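You operate a simulated robot arm through the tools that you are given. There is no shell and no other tool.

You run a simulated two-armed robot. Do the job below in one go: nothing can be reset, and whatever is moved stays where it is left.

TASK
Open the grey drawer, take the 5 W white pack from there and leave it on the upper shelf under the grey drawer and shut the drawer again. Stack the box labelled "caps" from the upper shelf at the end of the long counter on top of the box marked "bolts". Take the medium box on the long counter top and put it away on the right end of the scale shelf. Put the pink night lamp on the upper shelf at the end of the long counter away in the inside of the long show tray. Stack the bulb box that says "LED 10 W" from the long counter top on top of the bulb box marked "LED 5 W". Any order will do. Set down upright: white pack, pink night lamp.

Only the result counts: the job must be done as asked and must still hold three seconds after the hand-in. Knocking over, shifting, dropping, spilling or breaking anything else fails it. A push-on lid holds only when it is set on centred and level and pressed home; a screw cap is set on level and turned clockwise until tight.

THE ROBOT
Two 7-joint arms with two-finger parallel grippers on one trunk, on a base that moves. Base frame: it is fixed to the floor where the robot stands at the start and does not move with it; the origin is under the middle of the robot, x ahead of it, y to its left, z up; the surface under the hand at the start is at about z = 0.82. Lengths are in m, angles in rad, forces in N, time in s.
The left shoulder is at the start at [0.06, 0.143, 0.991], the right one opposite. With the tool pointing down near the work surface each hand reaches from about 0.32 to 0.74 m from the robot's upright axis, wherever it stands, measured 20 degrees to its own side. Places, roughly: black card box, green card box, white card box [1.25, 0.25, 0.5]; bulb box [1, -0.25, 0.75]; grey drawer [0.6, -0.2, 0.7]; inside of the long show tray (61x13 cm) [-0.5, -0.94, 0.82]; medium box [1.25, 0.5, 0.75]; pink night lamp (5x5x6 cm) [1.1, 0.2, 0.4]; right end of the scale shelf (24x18 cm) [0.04, 1.08, 0.8]; upper shelf under the grey drawer [0.7, -0.3, 0.4]; white pack [0.5, 0, 0.75]. Payload 1.57 kg a hand.
Tool frame (each hand has its own): the origin (TCP) lies between the finger pads and is the grasp point; the fingertips stand 0.03 m ahead of it; z points along the fingers, y is the line along which they close. The gripper opens to 0.11 m. The fingers are 0.024 m wide and 0.012 m thick; the gripper's body (0.048 by 0.112 m) begins 0.078 m behind the TCP.
Orientation is that of the tool frame in the base frame, as a unit quaternion [w, x, y, z]. With the fingers straight down and closing along the base's y, the tool's x points along the base's -x, its y along +y and its z along -z.

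THE INTERFACE
- The arms move only by the tool step_arm. It takes "left_steps", "right_steps" or both (then of equal length, played together; a hand with none holds still); each is a list of rows, each an object of numbers (a shift or turn left out is 0, a gripper value left out holds the last): "tx", "ty", "tz": the shift along the tool's x, y, z in m; "rx", "ry", "rz": the turn, a rotation vector about the tool's x, y, z in rad; "jaw": the gripper command, from -1 (shut) to 1 (fully open), values between in proportion. In form: [{"tx": .., "ty": .., "tz": .., "rx": .., "ry": .., "rz": .., "jaw": ..}, ...]. A call has 1 to 20 rows; each row shifts and turns the commanded pose from where the row before left it, along the tool's axes as they then stand. Rows are played at 5 a second. More than 0.05 m and 0.15 rad between two rows, or a gripper value outside its range, and nothing of the call is played. Where a pose cannot be reached the arm comes as near as it can. A force on the tool above 40 N (or 10 N above the force at the start of the call, whichever is more), or a blocked arm, ends the call early, and 0.2 s more pass. The fingers move at their own pace (about 0.045 m/s each) and stop on an object; they squeeze with about 39 N. The grip force told is the motor's: it shows also when the fingers shut on nothing. Time passes only in rows, and 0.2 s behind the last, so rows that do not move let the fingers close. The reply holds the time, the measured pose of the TCP, the force on the tool along the base axes, the opening and the grip force, in the units named above and with some noise, with the torque about the TCP (base axes, N m) and any sound that the robot's microphone picked up.
- Cameras (640 x 400 px; columns grow to the right, rows downward): "scene" is now at [0.0424, 0.0016, 1.5917]; the picture's right is [-0.11, -0.99, 0.00], its down [-0.84, 0.09, -0.54] and it looks along [0.54, -0.06, -0.84] (base axes); focal length 214 px, centre (320, 200). "left" rides on the left gripper at [0.07, -0.016, -0.141] in its tool frame; the picture's right is [0.23, 0.97, 0.00], its down [-0.86, 0.20, -0.48] and it looks along [-0.47, 0.11, 0.88] (tool axes); focal length 222 px, centre (320, 200). "right" rides on the right gripper at [0.07, 0.016, -0.141] in its tool frame; the picture's right is [-0.23, 0.97, 0.00], its down [-0.86, -0.20, -0.48] and it looks along [-0.47, -0.11, 0.88] (tool axes); focal length 222 px, centre (320, 200). There is no depth. A picture from a camera that has moved, and an enlarged one, comes with that camera's place and axes in the base frame and with its lens. The place of the scene camera against the robot may be out by one fixed shift of up to 0.012 m in any direction.
- camera(camera): a new picture of that camera. The clock stands still meanwhile.
- lift_body(by): slides the trunk up (or, below 0, down) by that many m; the arms and the scene camera ride with it, the base frame stays. It gives what a move gives, with no picture.
- roll_base(legs): drives the robot by 1 to 6 legs, each [ahead, left, turn to the left] in m, m and rad, along the robot's own axes; the way and the turn of a leg run together, so that a leg with both is an arc; at most 1.5 m and 3.142 rad a leg. The arms and the cameras ride along, it lands a little off, and it stops where it bumps. It gives what a move gives.
- turn_head(pan, tilt): turns the head with the scene camera to pan (to the left, within 1.501 rad either way) and tilt (down, from -0.506 to 1.204), counted from straight ahead of the robot. It gives what a move gives.
- close_up(camera, box): a new picture of the part [left, top, right, bottom] of that camera's present view, enlarged. The clock stands still meanwhile.
- sign_off(): hands the job in; it is judged then, once.

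Places have to be worked out from the pictures, the camera data and where the tool is seen. Open the grippers and draw the arms clear of the work before you hand the job in, unless the task says otherwise.

The tools are called after ">>>" as a command line: name --argument value ..., lists and objects as JSON in quotes. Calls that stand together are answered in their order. step_arm: Moves the arms, as the interface text tells. Its arguments: {"type":"object","properties":{"left_steps":{"type":"array","items":{"type":"object","properties":{"tx":{"type":"number"},"ty":{"type":"number"},"tz":{"type":"number"},"rx":{"type":"number"},"ry":{"type":"number"},"rz":{"type":"number"},"jaw":{"type":"number"}}}},"right_steps":{"type":"array","items":{"type":"object","properties":{"tx":{"type":"number"},"ty":{"type":"number"},"tz":{"type":"number"},"rx":{"type":"number"},"ry":{"type":"number"},"rz":{"type":"number"},"jaw":{"type":"number"}}}}},"required":[]} The other tools are called the same way: lift_body (by) moves the trunk up or down; roll_base (legs) drives the base; turn_head (pan, tilt) turns the head that bears the scene camera; camera (camera) takes a picture; close_up (camera, box) takes an enlarged picture of a part of a camera's view; sign_off () hands the job in.

At the start:

```text
time_s: 0.0
left_eef_pos: [0.5109, 0.2427, 1.1249]
left_orientation: [0.001, -0.001, 1.0, 0.0]
left_force: [-0.2, 0.4, 0.4]
left_wrist_torque: [-0.01, 0.02, 0.01]
left_gripper_width: 0.1102
left_grasp_force: 0.0
right_eef_pos: [0.5129, -0.1414, 1.1608]
right_orientation: [0.001, 0.0, 1.0, 0.0]
right_force: [0.1, 0.1, 0.1]
right_wrist_torque: [0.0, 0.0, 0.01]
right_gripper_width: 0.11
right_grasp_force: 0.0
trunk travel left (down, up): [-0.59, 0.0]
robot x, y, heading: [0.0024, -0.0017, 0.001]
head pan, tilt (commanded): [-0.106, 1.002]
```

scene: 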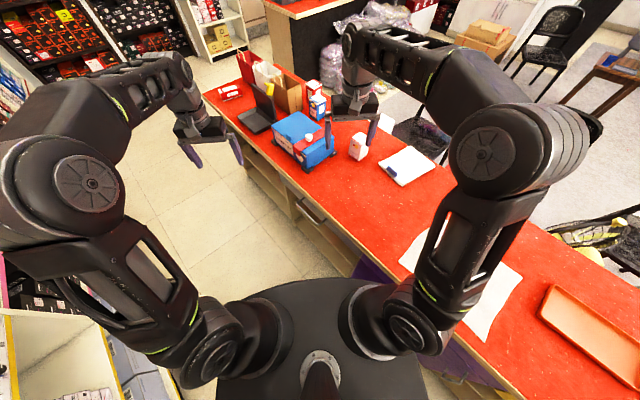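
right: 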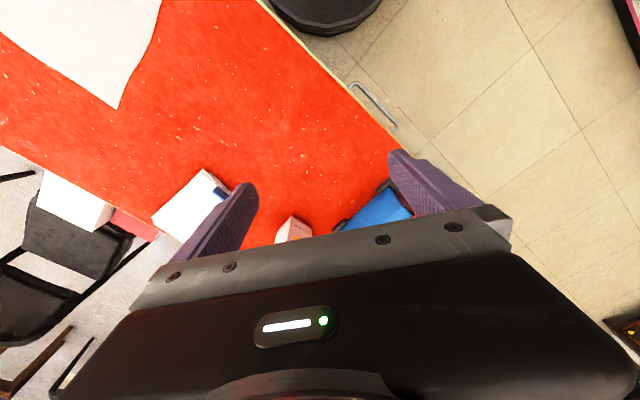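
left: 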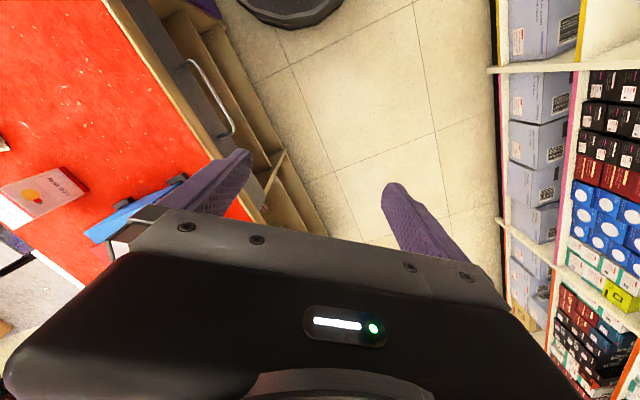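

I start by looking closer at the counter ahead from the present view before moving anything.

>>> close_up --camera "scene" --box '[180, 40, 450, 210]'

>>> close_up --camera "scene" --box '[240, 160, 480, 310]'

```text
2.35 times, centred on (315, 125) of scene
camera zoom: at [0.0424, 0.0016, 1.5917], right [-0.11, -0.99, 0.0], down [-0.84, 0.09, -0.54], along [0.54, -0.06, -0.84], focal length 505 px, centre (332, 376)
```

zoom: 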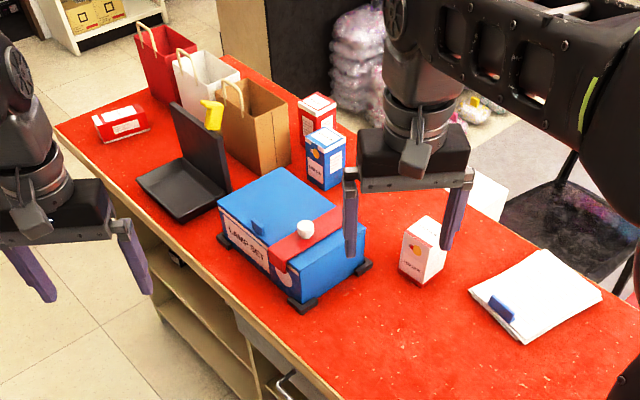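

```text
2.67 times, centred on (360, 235) of scene
camera zoom: at [0.0424, 0.0016, 1.5917], right [-0.11, -0.99, 0.0], down [-0.84, 0.09, -0.54], along [0.54, -0.06, -0.84], focal length 572 px, centre (213, 107)
```

zoom: 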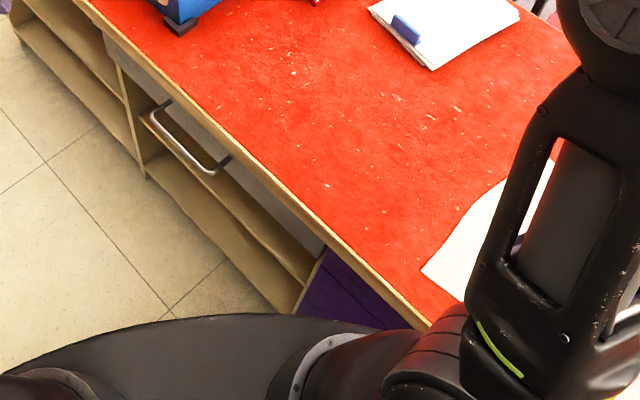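

The counter runs diagonally (front edge from about (1.39, 0.60) to (0.17, -0.29)). Now I turn the head to see the left side where the scale shelf should be.

>>> turn_head --pan 1.45 --tilt 0.6

>>> camera --camera "scene"

>>> turn_head --pan 0.4 --tilt 0.6

>>> camera --camera "scene"

>>> turn_head --pan -1.45 --tilt 0.7

>>> camera --camera "scene"

```text
time_s: 1.6
left_eef_pos: [0.51, 0.2428, 1.1268]
left_orientation: [0.001, 0.001, 1.0, -0.001]
left_force: [-0.5, -0.4, 0.6]
left_wrist_torque: [0.02, 0.0, -0.01]
left_gripper_width: 0.1102
left_grasp_force: 0.1
right_eef_pos: [0.5121, -0.1431, 1.1615]
right_orientation: [0.001, 0.0, 1.0, 0.0]
right_force: [0.5, -0.2, 0.2]
right_wrist_torque: [0.02, 0.0, 0.01]
right_gripper_width: 0.1101
right_grasp_force: 0.1
trunk travel left (down, up): [-0.59, 0.0]
robot x, y, heading: [-0.0016, -0.0004, -0.001]
head pan, tilt (commanded): [1.45, 0.6]
```

```text
taken
camera scene: at [-0.0161, 0.0968, 1.6238], right [0.99, -0.12, 0.0], down [-0.07, -0.56, -0.82], along [0.1, 0.82, -0.57], focal length 214 px, centre (320, 200)
```

scene: 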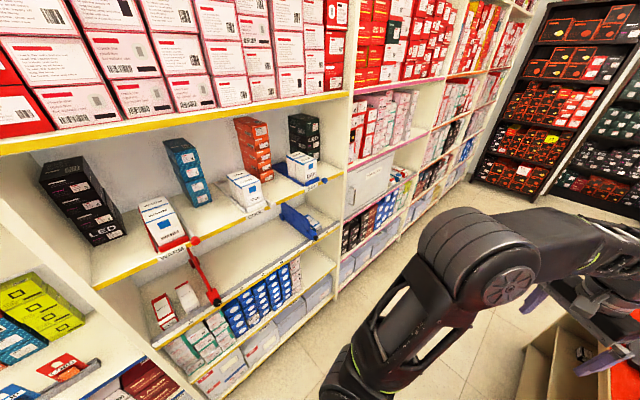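

```text
time_s: 2.9
left_eef_pos: [0.5115, 0.2421, 1.1263]
left_orientation: [0.001, 0.0, 1.0, 0.0]
left_force: [0.2, -0.3, 0.4]
left_wrist_torque: [-0.02, 0.03, -0.03]
left_gripper_width: 0.11
left_grasp_force: 0.1
right_eef_pos: [0.5145, -0.1423, 1.1614]
right_orientation: [0.001, 0.0, 1.0, 0.001]
right_force: [-0.5, 0.0, -0.3]
right_wrist_torque: [0.04, -0.01, 0.0]
right_gripper_width: 0.1102
right_grasp_force: 0.0
trunk travel left (down, up): [-0.59, 0.0]
robot x, y, heading: [0.0014, -0.0013, 0.005]
head pan, tilt (commanded): [0.4, 0.6]
```

```text
taken
camera scene: at [0.0546, 0.0435, 1.6238], right [0.39, -0.92, 0.0], down [-0.52, -0.22, -0.83], along [0.76, 0.32, -0.57], focal length 214 px, centre (320, 200)
```

scene: 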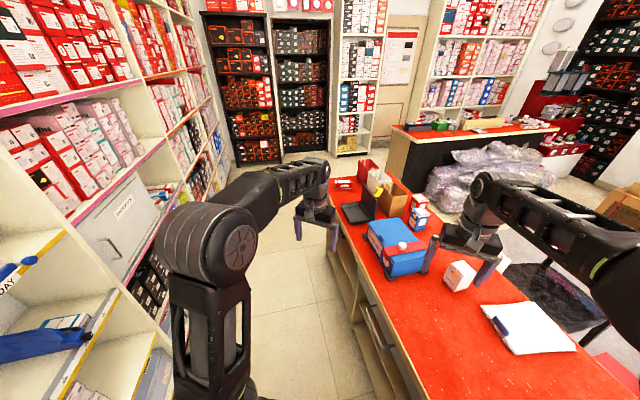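

```text
time_s: 4.8
left_eef_pos: [0.5102, 0.2434, 1.1262]
left_orientation: [0.001, 0.0, 1.0, 0.0]
left_force: [-0.4, 0.2, 0.3]
left_wrist_torque: [-0.02, 0.02, -0.02]
left_gripper_width: 0.1097
left_grasp_force: 0.0
right_eef_pos: [0.5132, -0.142, 1.1611]
right_orientation: [0.0, 0.0, 1.0, 0.0]
right_force: [-0.1, -0.8, -0.2]
right_wrist_torque: [0.01, -0.01, 0.01]
right_gripper_width: 0.1102
right_grasp_force: 0.0
trunk travel left (down, up): [-0.59, 0.0]
robot x, y, heading: [-0.0026, 0.0031, -0.003]
head pan, tilt (commanded): [-1.45, 0.7]
```

```text
taken
camera scene: at [-0.0166, -0.0753, 1.6152], right [-0.99, -0.12, 0.0], down [-0.08, 0.64, -0.76], along [0.09, -0.76, -0.64], focal length 214 px, centre (320, 200)
```

scene: 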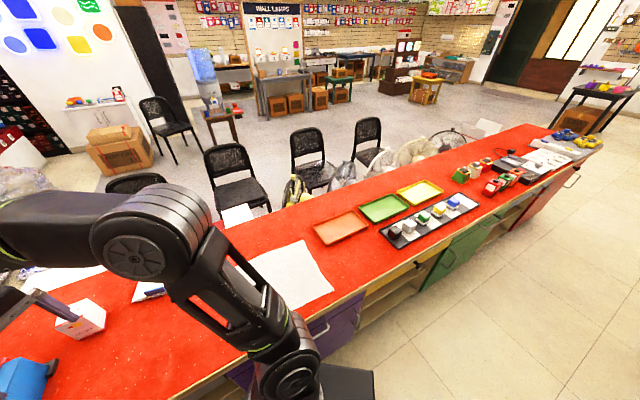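

I can see the long show tray (black, with lamps) on the right and shelving on the left. I zoom in on the tray, then on the left shelving.

>>> close_up --camera "scene" --box '[300, 130, 600, 300]'

>>> turn_head --pan 1.45 --tilt 0.75

>>> close_up --camera "scene" --box '[20, 60, 360, 280]'

>>> camera --camera "scene"

```text
2.13 times, centred on (450, 215) of scene
camera zoom: at [-0.0166, -0.0753, 1.6152], right [-0.99, -0.12, 0.0], down [-0.08, 0.64, -0.76], along [0.09, -0.76, -0.64], focal length 458 px, centre (43, 168)
```

zoom: 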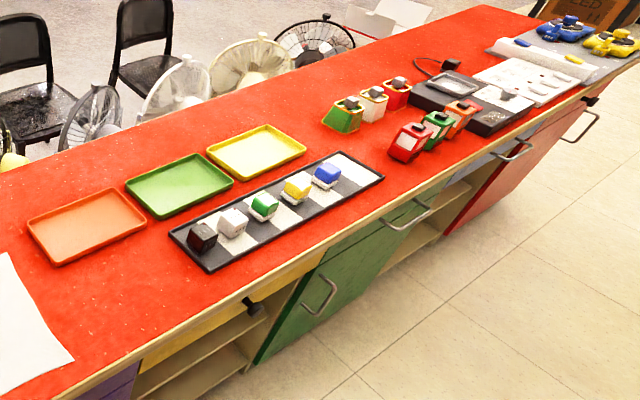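

```text
time_s: 7.3
left_eef_pos: [0.5109, 0.2433, 1.1261]
left_orientation: [0.002, 0.0, 1.0, 0.0]
left_force: [0.3, 0.7, 0.5]
left_wrist_torque: [-0.01, 0.01, -0.01]
left_gripper_width: 0.1102
left_grasp_force: 0.0
right_eef_pos: [0.5127, -0.1417, 1.1608]
right_orientation: [0.0, 0.0, 1.0, 0.0]
right_force: [-0.1, -0.4, 0.2]
right_wrist_torque: [0.0, 0.01, 0.02]
right_gripper_width: 0.1098
right_grasp_force: 0.1
trunk travel left (down, up): [-0.59, 0.0]
robot x, y, heading: [0.0012, 0.0015, -0.002]
head pan, tilt (commanded): [1.45, 0.75]
```

```text
1.82 times, centred on (190, 170) of scene
camera zoom: at [-0.0168, 0.0913, 1.6109], right [0.99, -0.12, 0.0], down [-0.08, -0.68, -0.73], along [0.09, 0.73, -0.68], focal length 390 px, centre (556, 254)
```

zoom: 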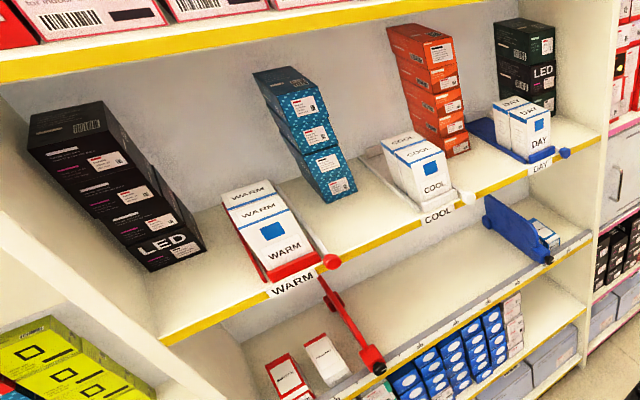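

```text
taken
camera scene: at [-0.0168, 0.0913, 1.6109], right [0.99, -0.12, 0.0], down [-0.08, -0.68, -0.73], along [0.09, 0.73, -0.68], focal length 214 px, centre (320, 200)
```

scene: 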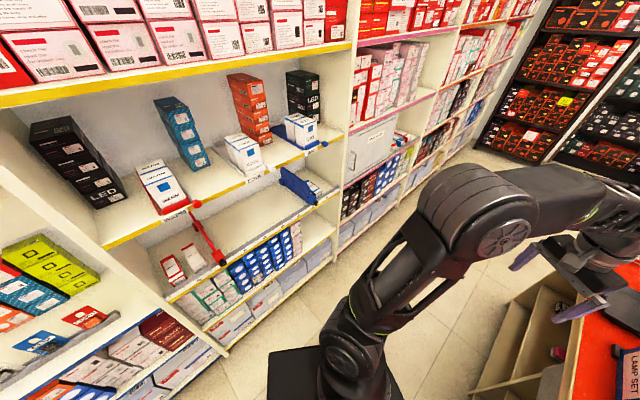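

I zoom in on the bulb boxes, the counter's left end, and the lower shelf fronts from a head pose that sees them.

>>> turn_head --pan 0.15 --tilt 0.6

>>> camera --camera "scene"

>>> close_up --camera "scene" --box '[240, 150, 440, 280]'

>>> close_up --camera "scene" --box '[310, 180, 420, 250]'

```text
time_s: 8.8
left_eef_pos: [0.5098, 0.2442, 1.1265]
left_orientation: [0.001, -0.001, 1.0, 0.001]
left_force: [-0.7, 0.2, 1.4]
left_wrist_torque: [0.04, 0.0, 0.02]
left_gripper_width: 0.1101
left_grasp_force: 0.0
right_eef_pos: [0.5132, -0.1412, 1.162]
right_orientation: [0.001, -0.001, 1.0, 0.0]
right_force: [0.0, 0.5, 0.6]
right_wrist_torque: [-0.01, -0.01, -0.01]
right_gripper_width: 0.1102
right_grasp_force: 0.0
trunk travel left (down, up): [-0.59, 0.0]
robot x, y, heading: [-0.0017, 0.0016, 0.007]
head pan, tilt (commanded): [0.15, 0.6]
```

```text
taken
camera scene: at [0.0606, 0.0223, 1.6238], right [0.15, -0.99, 0.0], down [-0.56, -0.08, -0.82], along [0.82, 0.12, -0.57], focal length 214 px, centre (320, 200)
```

scene: 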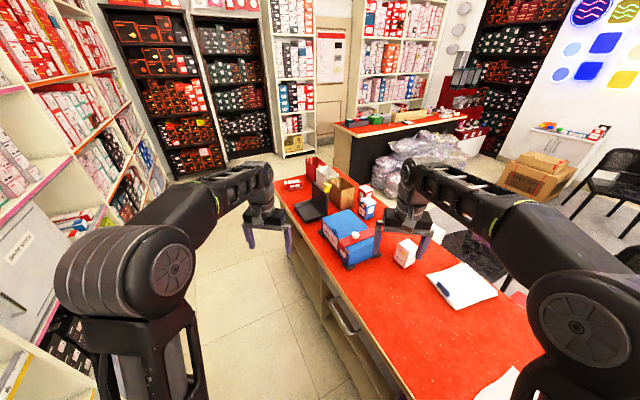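

```text
3.08 times, centred on (340, 215) of scene
camera zoom: at [0.0606, 0.0223, 1.6238], right [0.15, -0.99, 0.0], down [-0.56, -0.08, -0.82], along [0.82, 0.12, -0.57], focal length 660 px, centre (258, 154)
```

zoom: 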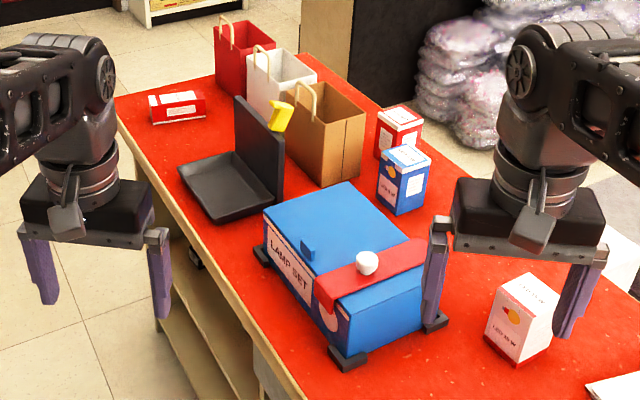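

```text
5.71 times, centred on (365, 215) of scene
camera zoom: at [0.0606, 0.0223, 1.6238], right [0.15, -0.99, 0.0], down [-0.56, -0.08, -0.82], along [0.82, 0.12, -0.57], focal length 1226 px, centre (63, 114)
```

zoom: 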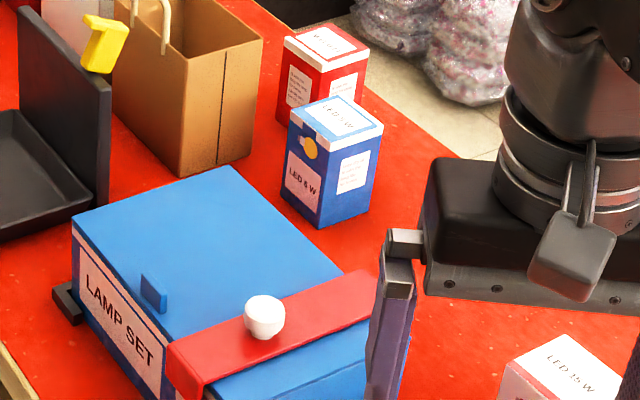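

The boxes read something like "LED ? W". I zoom right in on each label.

>>> close_up --camera "scene" --box '[356, 194, 384, 220]'

>>> close_up --camera "scene" --box '[388, 228, 428, 268]'

>>> close_up --camera "scene" --box '[354, 180, 380, 204]'

>>> close_up --camera "scene" --box '[276, 155, 326, 195]'

```text
15.38 times, centred on (370, 207) of scene
camera zoom: at [0.0606, 0.0223, 1.6238], right [0.15, -0.99, 0.0], down [-0.56, -0.08, -0.82], along [0.82, 0.12, -0.57], focal length 3300 px, centre (-449, 92)
```

zoom: 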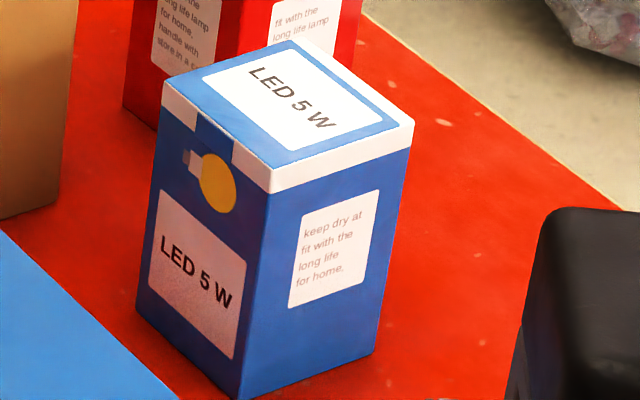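

```text
10.00 times, centred on (408, 248) of scene
camera zoom: at [0.0606, 0.0223, 1.6238], right [0.15, -0.99, 0.0], down [-0.56, -0.08, -0.82], along [0.82, 0.12, -0.57], focal length 2145 px, centre (-560, -280)
```

zoom: 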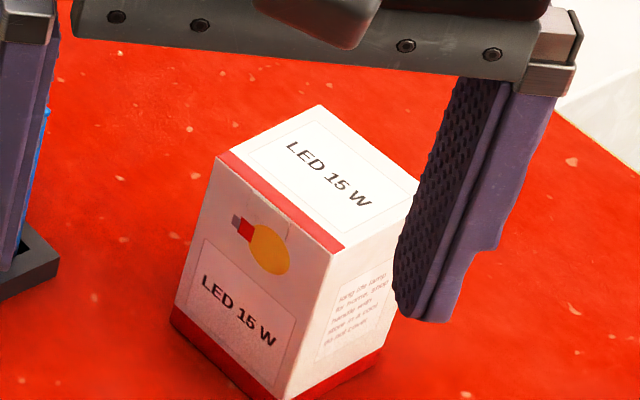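

```text
16.00 times, centred on (367, 192) of scene
camera zoom: at [0.0606, 0.0223, 1.6238], right [0.15, -0.99, 0.0], down [-0.56, -0.08, -0.82], along [0.82, 0.12, -0.57], focal length 3432 px, centre (-432, 328)
```

zoom: 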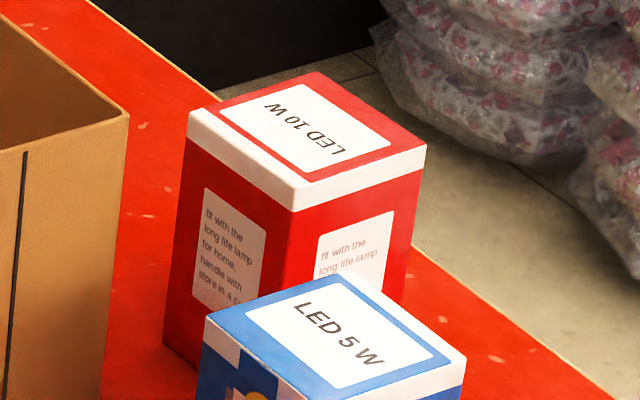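

```text
10.00 times, centred on (301, 175) of scene
camera zoom: at [0.0606, 0.0223, 1.6238], right [0.15, -0.99, 0.0], down [-0.56, -0.08, -0.82], along [0.82, 0.12, -0.57], focal length 2145 px, centre (510, 450)
```

zoom: 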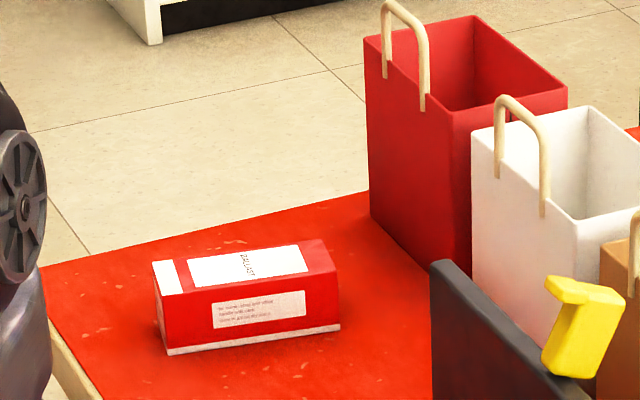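

Labels read: red box = "LED 10 W", blue = "LED 5 W", white = "LED 15 W" (a decoy), and the small red box on the far left end is "BALLAST", the likely medium box. I back off a little from the counter and turn to face it squarely.

>>> roll_base --legs '[[-0.1, 0.13, 0], [0, 0, -0.94]]'

>>> turn_head --pan 0.0 --tilt 1.0

>>> camera --camera "scene"

```text
time_s: 12.6
left_eef_pos: [0.3972, -0.1403, 1.1255]
left_orientation: [0.001, 0.454, 0.891, 0.0]
left_force: [-0.2, 0.6, -0.8]
left_wrist_torque: [0.01, 0.04, -0.01]
left_gripper_width: 0.1101
left_grasp_force: 0.0
right_eef_pos: [0.0858, -0.3688, 1.1603]
right_orientation: [0.001, 0.455, 0.891, -0.001]
right_force: [0.6, 0.3, 1.0]
right_wrist_torque: [0.02, -0.01, -0.01]
right_gripper_width: 0.1099
right_grasp_force: 0.1
trunk travel left (down, up): [-0.59, 0.0]
robot x, y, heading: [-0.0983, 0.1296, -0.949]
head pan, tilt (commanded): [0.15, 0.6]
```

```text
time_s: 13.5
left_eef_pos: [0.3957, -0.1388, 1.1261]
left_orientation: [0.0, 0.455, 0.891, -0.001]
left_force: [1.1, 0.0, 0.5]
left_wrist_torque: [0.03, 0.01, -0.05]
left_gripper_width: 0.11
left_grasp_force: 0.0
right_eef_pos: [0.0858, -0.3668, 1.1603]
right_orientation: [0.001, 0.455, 0.891, 0.0]
right_force: [-0.2, 0.0, 0.2]
right_wrist_torque: [-0.04, -0.03, 0.03]
right_gripper_width: 0.11
right_grasp_force: 0.0
trunk travel left (down, up): [-0.59, 0.0]
robot x, y, heading: [-0.1022, 0.1281, -0.943]
head pan, tilt (commanded): [0.0, 1.0]
```

```text
taken
camera scene: at [-0.0731, 0.1082, 1.5918], right [-0.81, -0.59, 0.0], down [-0.49, 0.68, -0.54], along [0.32, -0.44, -0.84], focal length 214 px, centre (320, 200)
```

scene: 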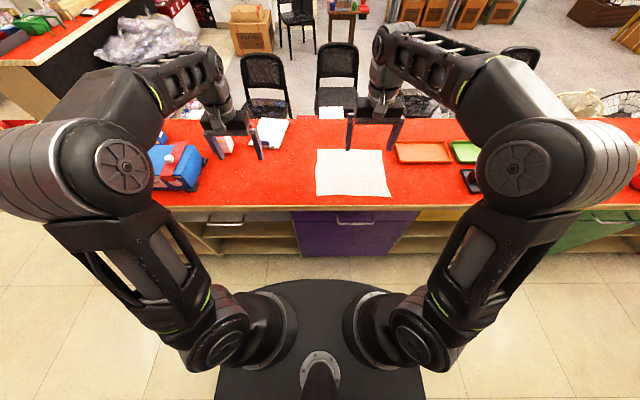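

Now square to the counter. The grey drawer is to my left front; I zoom into the counter front and the left.

>>> close_up --camera "scene" --box '[160, 190, 420, 280]'

>>> turn_head --pan 0.7 --tilt 0.8

>>> camera --camera "scene"

```text
2.46 times, centred on (290, 235) of scene
camera zoom: at [-0.0731, 0.1082, 1.5918], right [-0.81, -0.59, 0.0], down [-0.49, 0.68, -0.54], along [0.32, -0.44, -0.84], focal length 528 px, centre (394, 114)
```

zoom: 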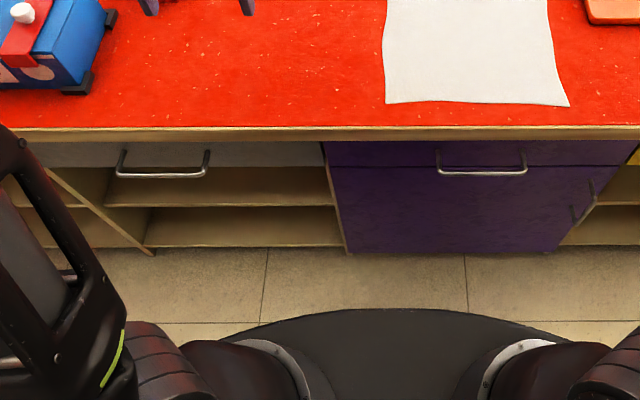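

```text
time_s: 14.6
left_eef_pos: [0.3973, -0.1397, 1.1267]
left_orientation: [0.001, 0.455, 0.89, -0.001]
left_force: [-0.3, -0.4, 0.2]
left_wrist_torque: [-0.01, 0.01, 0.01]
left_gripper_width: 0.1099
left_grasp_force: 0.2
right_eef_pos: [0.0853, -0.3675, 1.1613]
right_orientation: [0.001, 0.455, 0.891, 0.0]
right_force: [-0.1, 0.2, -0.1]
right_wrist_torque: [0.0, -0.01, 0.03]
right_gripper_width: 0.1097
right_grasp_force: 0.0
trunk travel left (down, up): [-0.59, 0.0]
robot x, y, heading: [-0.0996, 0.1316, -0.942]
head pan, tilt (commanded): [0.7, 0.799]
```

```text
taken
camera scene: at [-0.0357, 0.1451, 1.6069], right [-0.24, -0.97, 0.0], down [-0.7, 0.17, -0.7], along [0.68, -0.17, -0.72], focal length 214 px, centre (320, 200)
```

scene: 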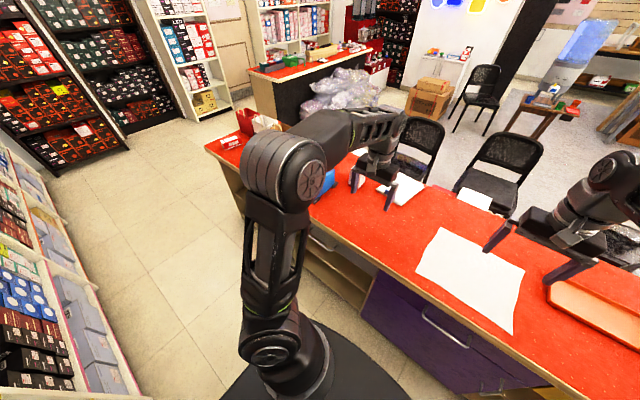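

The counter edge is ~0.50 m ahead of me; the grey drawer's handle is about 0.46 m ahead, 0.42 m left, z≈0.72. I shift left to centre on the drawer and back a little.

>>> roll_base --legs '[[0, 0.42, 0], [-0.1, 0, 0]]'

>>> turn_head --pan 0.0 --tilt 0.9

>>> camera --camera "scene"

>>> close_up --camera "scene" --box '[200, 150, 440, 290]'

```text
time_s: 17.9
left_eef_pos: [0.6864, 0.1946, 1.1266]
left_orientation: [0.0, 0.456, 0.89, -0.001]
left_force: [-0.3, 0.2, -0.7]
left_wrist_torque: [-0.05, -0.06, 0.03]
left_gripper_width: 0.1099
left_grasp_force: 0.1
right_eef_pos: [0.3765, -0.0327, 1.162]
right_orientation: [0.001, 0.456, 0.89, -0.001]
right_force: [-0.1, 0.8, 0.3]
right_wrist_torque: [-0.01, -0.03, -0.02]
right_gripper_width: 0.1102
right_grasp_force: 0.1
trunk travel left (down, up): [-0.59, 0.0]
robot x, y, heading: [0.1931, 0.4636, -0.944]
head pan, tilt (commanded): [0.7, 0.799]
```

```text
time_s: 19.0
left_eef_pos: [0.6873, 0.194, 1.1268]
left_orientation: [0.0, 0.455, 0.891, 0.0]
left_force: [-0.6, -0.6, -0.3]
left_wrist_torque: [0.02, -0.01, -0.06]
left_gripper_width: 0.1099
left_grasp_force: 0.2
right_eef_pos: [0.3774, -0.0343, 1.1612]
right_orientation: [0.0, 0.456, 0.89, 0.0]
right_force: [0.5, 0.7, 0.0]
right_wrist_torque: [0.01, -0.02, 0.01]
right_gripper_width: 0.11
right_grasp_force: 0.1
trunk travel left (down, up): [-0.59, 0.0]
robot x, y, heading: [0.1907, 0.4651, -0.945]
head pan, tilt (commanded): [0.0, 0.901]
```

```text
taken
camera scene: at [0.2228, 0.4373, 1.599], right [-0.81, -0.58, 0.0], down [-0.46, 0.64, -0.62], along [0.36, -0.5, -0.78], focal length 214 px, centre (320, 200)
```

scene: 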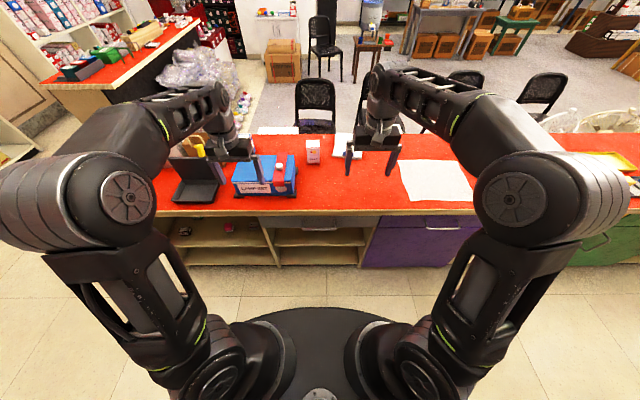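

```text
2.67 times, centred on (320, 220) of scene
camera zoom: at [0.2228, 0.4373, 1.599], right [-0.81, -0.58, 0.0], down [-0.46, 0.64, -0.62], along [0.36, -0.5, -0.78], focal length 572 px, centre (320, 147)
```

zoom: 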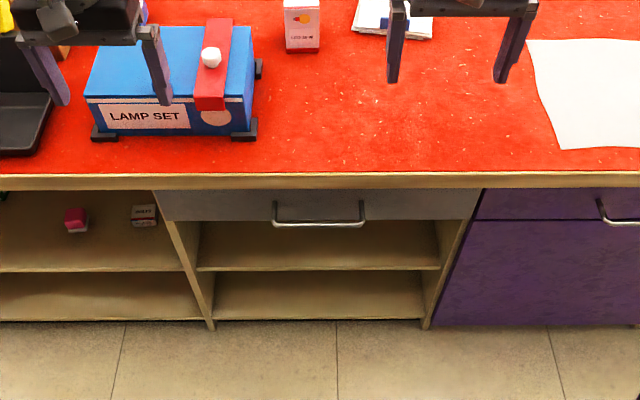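

The drawer is straight ahead: handle bar at about base (0.53, 0.02, 0.73), i.e. 0.56 m ahead of me, with the upper shelf below at z≈0.44. The pink lamp and a labelled box are on the shelf to its left. I retract the left hand off the counter and bring the right hand in toward the front of the drawer.

>>> step_arm --left_steps '[{"tx": 0.045}, {"tx": 0.045}, {"tx": 0.045}, {"tx": 0}, {"tx": 0}, {"tx": 0}]' --right_steps '[{"tx": 0.015, "ty": 0.03}, {"ty": 0.04}, {"ty": 0.04}, {"tz": 0.045}, {"tz": 0.045}, {"tz": 0.045}]'

>>> lift_body --by -0.1

>>> camera --camera "scene"

```text
time_s: 20.4
left_eef_pos: [0.6085, 0.303, 1.1254]
left_orientation: [0.0, 0.455, 0.89, 0.0]
left_force: [-0.5, 0.4, -0.4]
left_wrist_torque: [0.03, 0.0, 0.0]
left_gripper_width: 0.1098
left_grasp_force: 0.1
right_eef_pos: [0.4563, 0.043, 1.0248]
right_orientation: [0.001, 0.456, 0.89, 0.0]
right_force: [-0.5, -0.5, 0.1]
right_wrist_torque: [0.02, 0.02, -0.02]
right_gripper_width: 0.1099
right_grasp_force: 0.1
trunk travel left (down, up): [-0.59, 0.0]
robot x, y, heading: [0.1938, 0.4656, -0.946]
head pan, tilt (commanded): [0.0, 0.901]
```

```text
time_s: 21.8
left_eef_pos: [0.6078, 0.3035, 1.0257]
left_orientation: [0.001, 0.455, 0.89, 0.0]
left_force: [-0.4, 0.4, -0.4]
left_wrist_torque: [0.0, 0.0, -0.03]
left_gripper_width: 0.1099
left_grasp_force: 0.0
right_eef_pos: [0.4562, 0.0426, 0.9275]
right_orientation: [0.0, 0.456, 0.89, 0.0]
right_force: [0.3, 0.5, 0.2]
right_wrist_torque: [0.04, -0.01, 0.02]
right_gripper_width: 0.1099
right_grasp_force: 0.1
trunk travel left (down, up): [-0.49, 0.1]
robot x, y, heading: [0.1931, 0.4677, -0.949]
head pan, tilt (commanded): [0.0, 0.901]
```

```text
taken
camera scene: at [0.2225, 0.4375, 1.4991], right [-0.81, -0.58, 0.0], down [-0.46, 0.64, -0.62], along [0.36, -0.5, -0.78], focal length 214 px, centre (320, 200)
```

scene: 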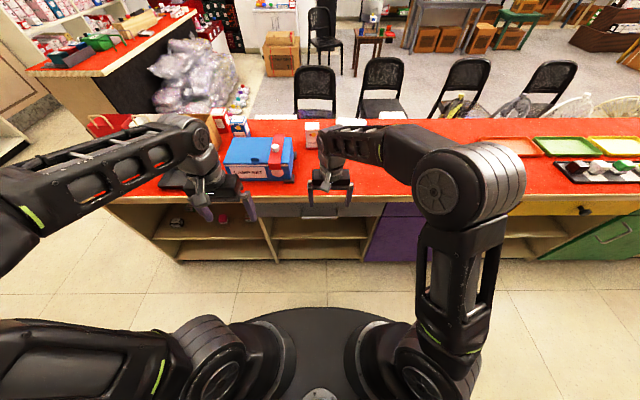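

Now I pitch the right hand from pointing down to pointing at the drawer front.

>>> step_arm --right_steps '[{"ry": -0.1428}, {"ry": -0.1428}, {"ry": -0.1428}, {"ry": -0.1428}, {"ry": -0.1428}, {"ry": -0.1428}, {"ry": -0.1428}, {"ry": -0.1428}, {"ry": -0.1428}, {"ry": -0.1428}, {"ry": -0.1428}]'

>>> camera --camera "scene"

```text
time_s: 24.1
left_eef_pos: [0.6093, 0.3038, 1.0261]
left_orientation: [0.0, 0.456, 0.89, 0.0]
left_force: [0.4, 0.4, 0.2]
left_wrist_torque: [-0.04, 0.02, 0.0]
left_gripper_width: 0.1103
left_grasp_force: 0.1
right_eef_pos: [0.4844, 0.0363, 0.9645]
right_orientation: [0.623, 0.324, 0.634, -0.324]
right_force: [0.2, 0.2, 0.1]
right_wrist_torque: [0.02, 0.02, 0.02]
right_gripper_width: 0.1103
right_grasp_force: 0.1
right hand out of reach, approached as far as the arm can: row 11
trunk travel left (down, up): [-0.49, 0.1]
robot x, y, heading: [0.1932, 0.4619, -0.942]
head pan, tilt (commanded): [0.0, 0.901]
```

```text
taken
camera scene: at [0.2228, 0.4377, 1.499], right [-0.81, -0.58, 0.0], down [-0.46, 0.64, -0.62], along [0.36, -0.5, -0.78], focal length 214 px, centre (320, 200)
```

scene: 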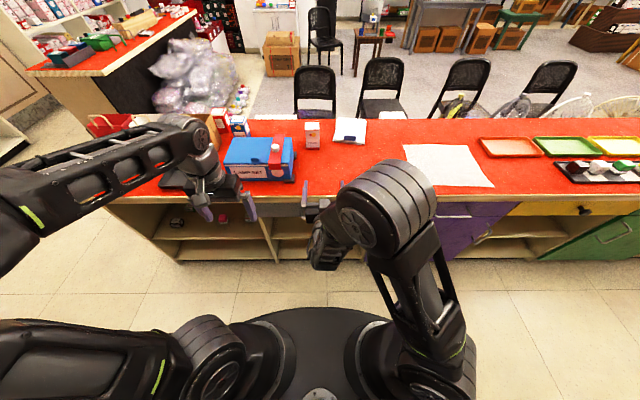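

Nearly horizontal, but the last row hit a limit; I'll leave the fingers about 20° below horizontal and roll the hand so it closes vertically.

>>> step_arm --right_steps '[{"ry": 0.12}, {"ry": 0.12}, {"ry": 0.11}, {"rz": -0.1428, "jaw": 0.1}, {"rz": -0.1428}, {"rz": -0.1428}, {"rz": -0.1428}, {"rz": -0.1428}, {"rz": -0.1428}, {"rz": -0.1428}, {"rz": -0.1428}, {"rz": -0.1428}, {"rz": -0.1428}, {"rz": -0.1428}]'

>>> camera --camera "scene"

```text
time_s: 27.1
left_eef_pos: [0.6078, 0.3037, 1.0265]
left_orientation: [0.001, 0.456, 0.89, 0.0]
left_force: [0.9, -0.2, 0.7]
left_wrist_torque: [0.0, 0.01, 0.0]
left_gripper_width: 0.1101
left_grasp_force: 0.1
right_eef_pos: [0.486, 0.0356, 0.9638]
right_orientation: [0.175, -0.253, 0.78, -0.546]
right_force: [-0.2, -0.3, 0.3]
right_wrist_torque: [0.03, 0.02, -0.01]
right_gripper_width: 0.0607
right_grasp_force: 0.0
trunk travel left (down, up): [-0.49, 0.1]
robot x, y, heading: [0.1917, 0.4675, -0.945]
head pan, tilt (commanded): [0.0, 0.901]
```

```text
taken
camera scene: at [0.2226, 0.4374, 1.499], right [-0.81, -0.58, 0.0], down [-0.46, 0.64, -0.62], along [0.36, -0.5, -0.78], focal length 214 px, centre (320, 200)
```

scene: 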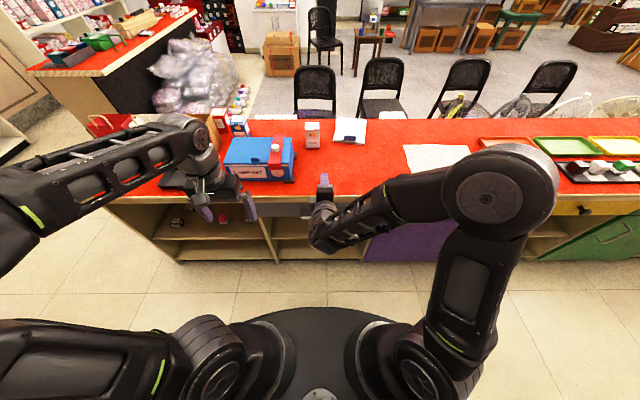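

The hand now points forward-down 20° and closes vertically. I move it down to a pre-grasp spot about 7 cm in front of the handle bar.

>>> step_arm --right_steps '[{"tx": -0.0053, "ty": 0.042, "tz": 0.0097}, {"tx": -0.0053, "ty": 0.042, "tz": 0.0097}, {"tx": -0.0053, "ty": 0.042, "tz": 0.0097}, {"tx": -0.0053, "ty": 0.042, "tz": 0.0097}, {"tx": -0.0053, "ty": 0.042, "tz": 0.0097}]'

>>> camera --camera "right"

>>> close_up --camera "scene" --box '[240, 160, 400, 270]'

```text
time_s: 28.4
left_eef_pos: [0.6086, 0.3049, 1.0253]
left_orientation: [0.0, 0.456, 0.89, -0.001]
left_force: [0.5, 0.0, 0.3]
left_wrist_torque: [-0.04, -0.02, -0.04]
left_gripper_width: 0.1101
left_grasp_force: 0.0
right_eef_pos: [0.4911, 0.0741, 0.75]
right_orientation: [0.176, -0.251, 0.78, -0.546]
right_force: [-0.1, -0.5, -0.6]
right_wrist_torque: [0.02, 0.01, 0.0]
right_gripper_width: 0.0604
right_grasp_force: 0.1
trunk travel left (down, up): [-0.49, 0.1]
robot x, y, heading: [0.1926, 0.4633, -0.949]
head pan, tilt (commanded): [0.0, 0.901]
```

```text
taken
camera right: at [0.3539, 0.1461, 0.7824], right [-0.01, 0.4, -0.92], down [0.47, 0.81, 0.35], along [0.88, -0.43, -0.2], focal length 222 px, centre (320, 200)
```

right: 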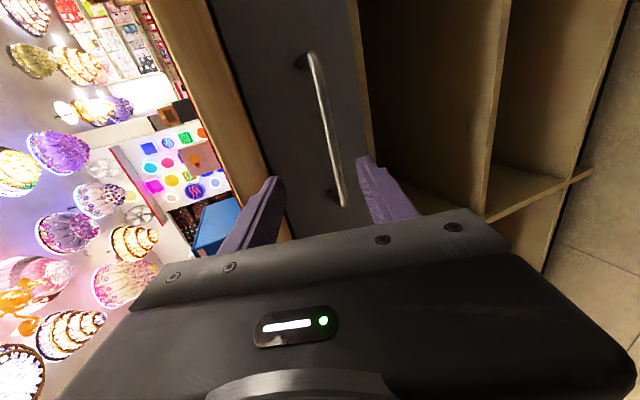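

```text
3.64 times, centred on (320, 215) of scene
camera zoom: at [0.223, 0.4374, 1.4991], right [-0.81, -0.58, 0.0], down [-0.46, 0.64, -0.62], along [0.36, -0.5, -0.78], focal length 780 px, centre (320, 146)
```

zoom: 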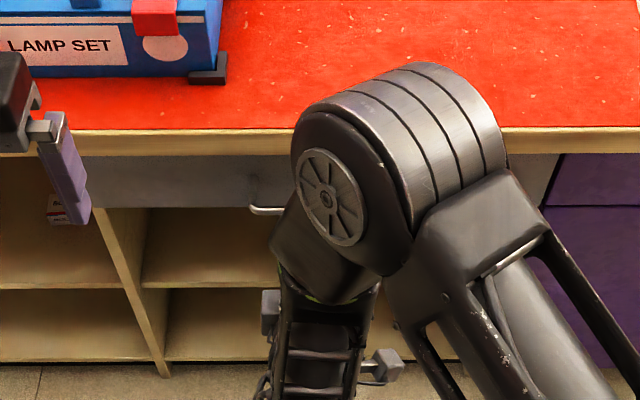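

The handle bar lies between the fingers, about 1.4 cm toward the lower finger. I correct that and advance 6 cm.

>>> step_arm --right_steps '[{"ty": 0.014}, {"tz": 0.03}, {"tz": 0.03}]'

>>> camera --camera "right"

```text
time_s: 29.1
left_eef_pos: [0.6085, 0.3033, 1.0254]
left_orientation: [0.0, 0.455, 0.89, 0.0]
left_force: [0.1, 0.3, 0.5]
left_wrist_torque: [0.01, 0.02, 0.02]
left_gripper_width: 0.11
left_grasp_force: 0.1
right_eef_pos: [0.5201, 0.0303, 0.7163]
right_orientation: [0.176, -0.251, 0.779, -0.546]
right_force: [-0.1, 0.1, -0.1]
right_wrist_torque: [0.01, -0.02, 0.05]
right_gripper_width: 0.0606
right_grasp_force: 0.1
trunk travel left (down, up): [-0.49, 0.1]
robot x, y, heading: [0.1963, 0.4638, -0.945]
head pan, tilt (commanded): [0.0, 0.901]
```

```text
taken
camera right: at [0.383, 0.1024, 0.7497], right [-0.01, 0.4, -0.92], down [0.47, 0.81, 0.35], along [0.88, -0.43, -0.2], focal length 222 px, centre (320, 200)
```

right: 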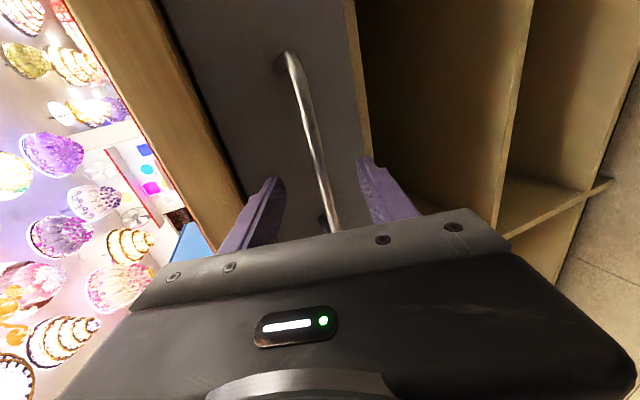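

Depth from the two views puts the bar ~3 cm ahead of the grasp point and centred. I advance and close on it.

>>> step_arm --right_steps '[{"tz": 0.014}, {"tz": 0.012}, {"jaw": -1}, {"jaw": -1}, {"jaw": -1}, {"jaw": -1}, {"jaw": -1}]'

>>> camera --camera "right"

```text
time_s: 30.8
left_eef_pos: [0.6079, 0.304, 1.0237]
left_orientation: [0.0, 0.455, 0.89, 0.0]
left_force: [0.6, -0.1, 0.1]
left_wrist_torque: [0.0, 0.01, -0.01]
left_gripper_width: 0.1103
left_grasp_force: 0.1
right_eef_pos: [0.5343, 0.0125, 0.7081]
right_orientation: [0.175, -0.252, 0.781, -0.544]
right_force: [-0.5, 3.0, -9.2]
right_wrist_torque: [-0.11, 0.29, 0.21]
right_gripper_width: 0.0108
right_grasp_force: 28.6
trunk travel left (down, up): [-0.49, 0.1]
robot x, y, heading: [0.1946, 0.465, -0.943]
head pan, tilt (commanded): [0.0, 0.901]
```

```text
taken
camera right: at [0.3966, 0.084, 0.7401], right [-0.01, 0.41, -0.91], down [0.47, 0.81, 0.35], along [0.88, -0.43, -0.2], focal length 222 px, centre (320, 200)
```

right: 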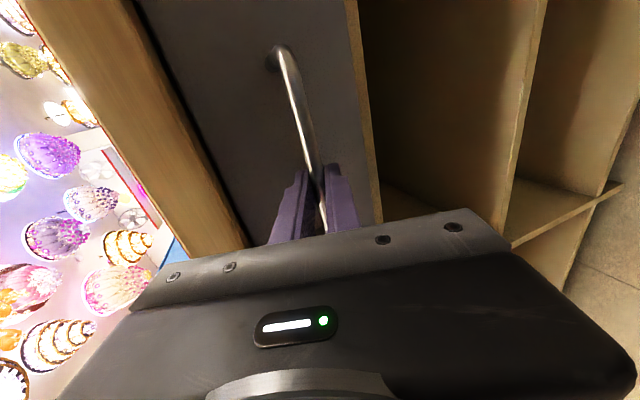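

The bar is gripped (width 0.011, 29 N). I pull straight back horizontally.

>>> step_arm --right_steps '[{"ty": 0.0086, "tz": -0.0235}, {"ty": 0.0086, "tz": -0.0235}, {"ty": 0.0086, "tz": -0.0235}, {"ty": 0.0086, "tz": -0.0235}]'

>>> camera --camera "scene"

```text
time_s: 31.8
left_eef_pos: [0.609, 0.3044, 1.0246]
left_orientation: [0.0, 0.456, 0.89, 0.0]
left_force: [-0.8, 0.0, 0.4]
left_wrist_torque: [-0.03, 0.03, 0.01]
left_gripper_width: 0.1099
left_grasp_force: 0.2
right_eef_pos: [0.4754, 0.0936, 0.7065]
right_orientation: [0.174, -0.251, 0.78, -0.546]
right_force: [-7.4, -4.3, -15.3]
right_wrist_torque: [-0.43, 0.72, -0.55]
right_gripper_width: 0.0109
right_grasp_force: 28.7
trunk travel left (down, up): [-0.49, 0.1]
robot x, y, heading: [0.1917, 0.4632, -0.948]
head pan, tilt (commanded): [0.0, 0.901]
```

```text
taken
camera scene: at [0.2225, 0.4365, 1.499], right [-0.81, -0.58, 0.0], down [-0.46, 0.64, -0.62], along [0.36, -0.5, -0.78], focal length 214 px, centre (320, 200)
```

scene: 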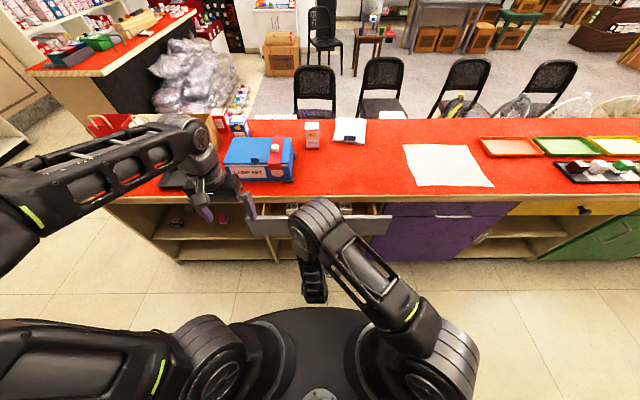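

The drawer slides open (0.10 m so far). I continue pulling a bit.

>>> step_arm --right_steps '[{"ty": 0.0086, "tz": -0.0225}, {"ty": 0.0086, "tz": -0.0235}, {"ty": 0.0086, "tz": -0.0235}]'

>>> camera --camera "scene"

```text
time_s: 32.3
left_eef_pos: [0.6075, 0.3039, 1.0264]
left_orientation: [0.001, 0.455, 0.89, 0.0]
left_force: [0.1, 0.9, 0.1]
left_wrist_torque: [-0.01, 0.0, 0.0]
left_gripper_width: 0.11
left_grasp_force: 0.0
right_eef_pos: [0.4601, 0.1112, 0.7063]
right_orientation: [0.175, -0.25, 0.78, -0.546]
right_force: [3.0, 2.0, -7.2]
right_wrist_torque: [-0.51, 0.7, -0.58]
right_gripper_width: 0.0111
right_grasp_force: 28.7
trunk travel left (down, up): [-0.49, 0.1]
robot x, y, heading: [0.1956, 0.4673, -0.949]
head pan, tilt (commanded): [0.0, 0.901]
stopped in row 2 (right hand): the force on the tool passed its limit at 56 N (the readings are from after the stop); the commanded pose is now the measured one
```

```text
taken
camera scene: at [0.2231, 0.4374, 1.4992], right [-0.81, -0.58, 0.0], down [-0.46, 0.64, -0.62], along [0.36, -0.5, -0.78], focal length 214 px, centre (320, 200)
```

scene: 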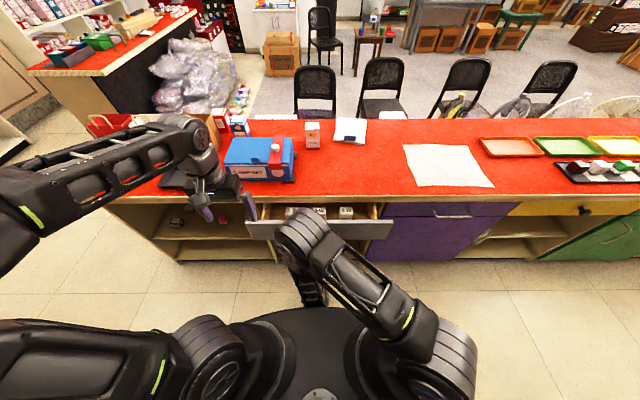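

The pull stopped at ~0.123 m of travel with a force peak – maybe the drawer's stop. I look into the drawer.

>>> close_up --camera "scene" --box '[230, 180, 410, 280]'

>>> close_up --camera "scene" --box '[270, 195, 360, 235]'

```text
3.56 times, centred on (320, 230) of scene
camera zoom: at [0.2231, 0.4374, 1.4992], right [-0.81, -0.58, 0.0], down [-0.46, 0.64, -0.62], along [0.36, -0.5, -0.78], focal length 763 px, centre (320, 93)
```

zoom: 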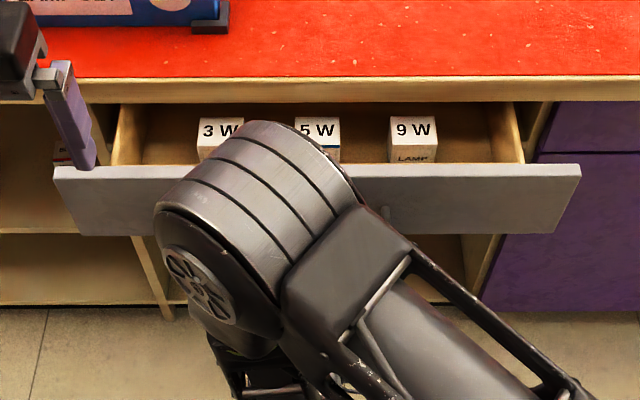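

```text
7.11 times, centred on (315, 215) of scene
camera zoom: at [0.2231, 0.4374, 1.4992], right [-0.81, -0.58, 0.0], down [-0.46, 0.64, -0.62], along [0.36, -0.5, -0.78], focal length 1525 px, centre (356, 93)
```

zoom: 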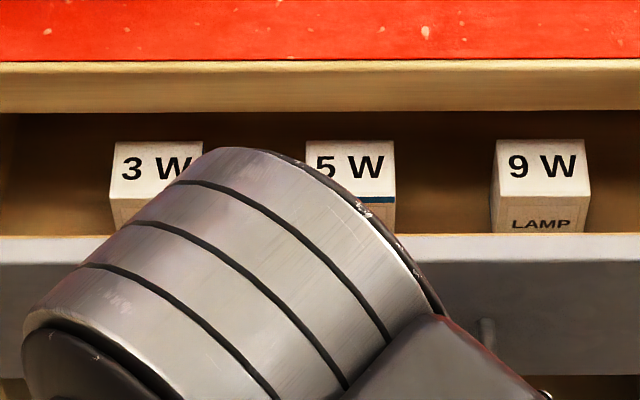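

Packs 3 W, 5 W, 9 W sit in the drawer; 5 W is the middle one. I test whether the drawer is really at its stop with a gentle 1 cm pull and read the force.

>>> step_arm --right_steps '[{"ty": 0.0034, "tz": -0.0094}, {}]'

```text
time_s: 32.7
left_eef_pos: [0.6089, 0.3044, 1.0257]
left_orientation: [0.001, 0.455, 0.89, 0.0]
left_force: [-0.3, -0.3, 0.0]
left_wrist_torque: [-0.02, -0.01, 0.0]
left_gripper_width: 0.1097
left_grasp_force: 0.1
right_eef_pos: [0.462, 0.1117, 0.7059]
right_orientation: [0.176, -0.246, 0.78, -0.547]
right_force: [2.4, 4.2, -16.5]
right_wrist_torque: [-0.21, 0.57, 0.45]
right_gripper_width: 0.0113
right_grasp_force: 28.1
trunk travel left (down, up): [-0.49, 0.1]
robot x, y, heading: [0.1941, 0.466, -0.946]
head pan, tilt (commanded): [0.0, 0.901]
stopped in row 2 (right hand): the force on the tool passed its limit at 46 N (the readings are from after the stop); the commanded pose is now the measured one
```

The drawer is at its end stop (~0.125 m travel). I open the fingers and back the base off 6 cm to slip the hand off the handle.

>>> step_arm --right_steps '[{"jaw": 0.1}, {"jaw": 0.1}, {"jaw": 0.1}, {"jaw": 0.1}]'

>>> roll_base --legs '[[-0.06, 0, 0]]'

>>> camera --camera "right"

>>> camera --camera "scene"

```text
time_s: 33.7
left_eef_pos: [0.6081, 0.3041, 1.0266]
left_orientation: [0.001, 0.456, 0.89, 0.0]
left_force: [0.9, -0.6, -1.3]
left_wrist_torque: [0.02, 0.0, 0.0]
left_gripper_width: 0.1099
left_grasp_force: 0.0
right_eef_pos: [0.4605, 0.1097, 0.7086]
right_orientation: [0.177, -0.244, 0.779, -0.549]
right_force: [-0.2, -1.2, -0.5]
right_wrist_torque: [0.01, -0.01, -0.02]
right_gripper_width: 0.0603
right_grasp_force: 0.0
trunk travel left (down, up): [-0.49, 0.1]
robot x, y, heading: [0.194, 0.4673, -0.941]
head pan, tilt (commanded): [0.0, 0.901]
```

```text
time_s: 34.6
left_eef_pos: [0.5717, 0.353, 1.0266]
left_orientation: [0.001, 0.456, 0.89, 0.001]
left_force: [0.7, 0.7, -0.1]
left_wrist_torque: [-0.03, -0.03, 0.01]
left_gripper_width: 0.1098
left_grasp_force: 0.1
right_eef_pos: [0.424, 0.1598, 0.709]
right_orientation: [0.176, -0.244, 0.779, -0.549]
right_force: [-1.0, -0.2, -0.3]
right_wrist_torque: [0.0, -0.01, 0.02]
right_gripper_width: 0.0605
right_grasp_force: 0.0
trunk travel left (down, up): [-0.49, 0.1]
robot x, y, heading: [0.1615, 0.5121, -0.942]
head pan, tilt (commanded): [0.0, 0.901]
```

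```text
taken
camera right: at [0.2884, 0.2335, 0.7402], right [0.0, 0.4, -0.92], down [0.48, 0.8, 0.35], along [0.88, -0.44, -0.19], focal length 222 px, centre (320, 200)
```

right: 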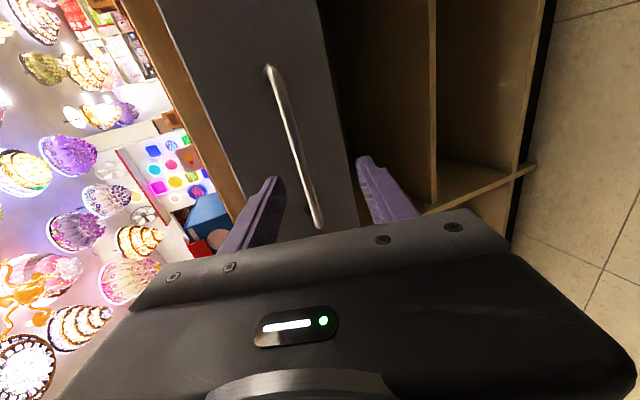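

```text
taken
camera scene: at [0.187, 0.487, 1.4991], right [-0.81, -0.58, 0.0], down [-0.46, 0.64, -0.62], along [0.36, -0.5, -0.78], focal length 214 px, centre (320, 200)
```

scene: 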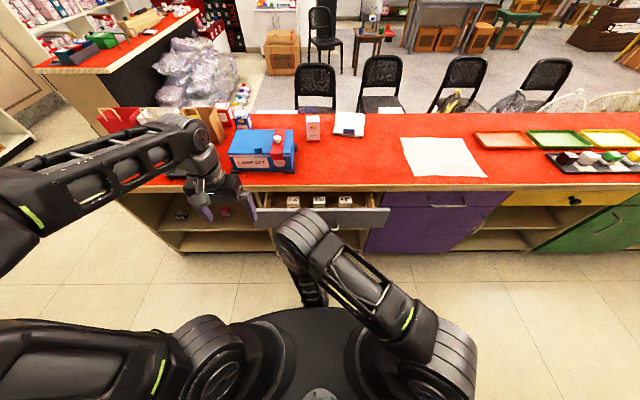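

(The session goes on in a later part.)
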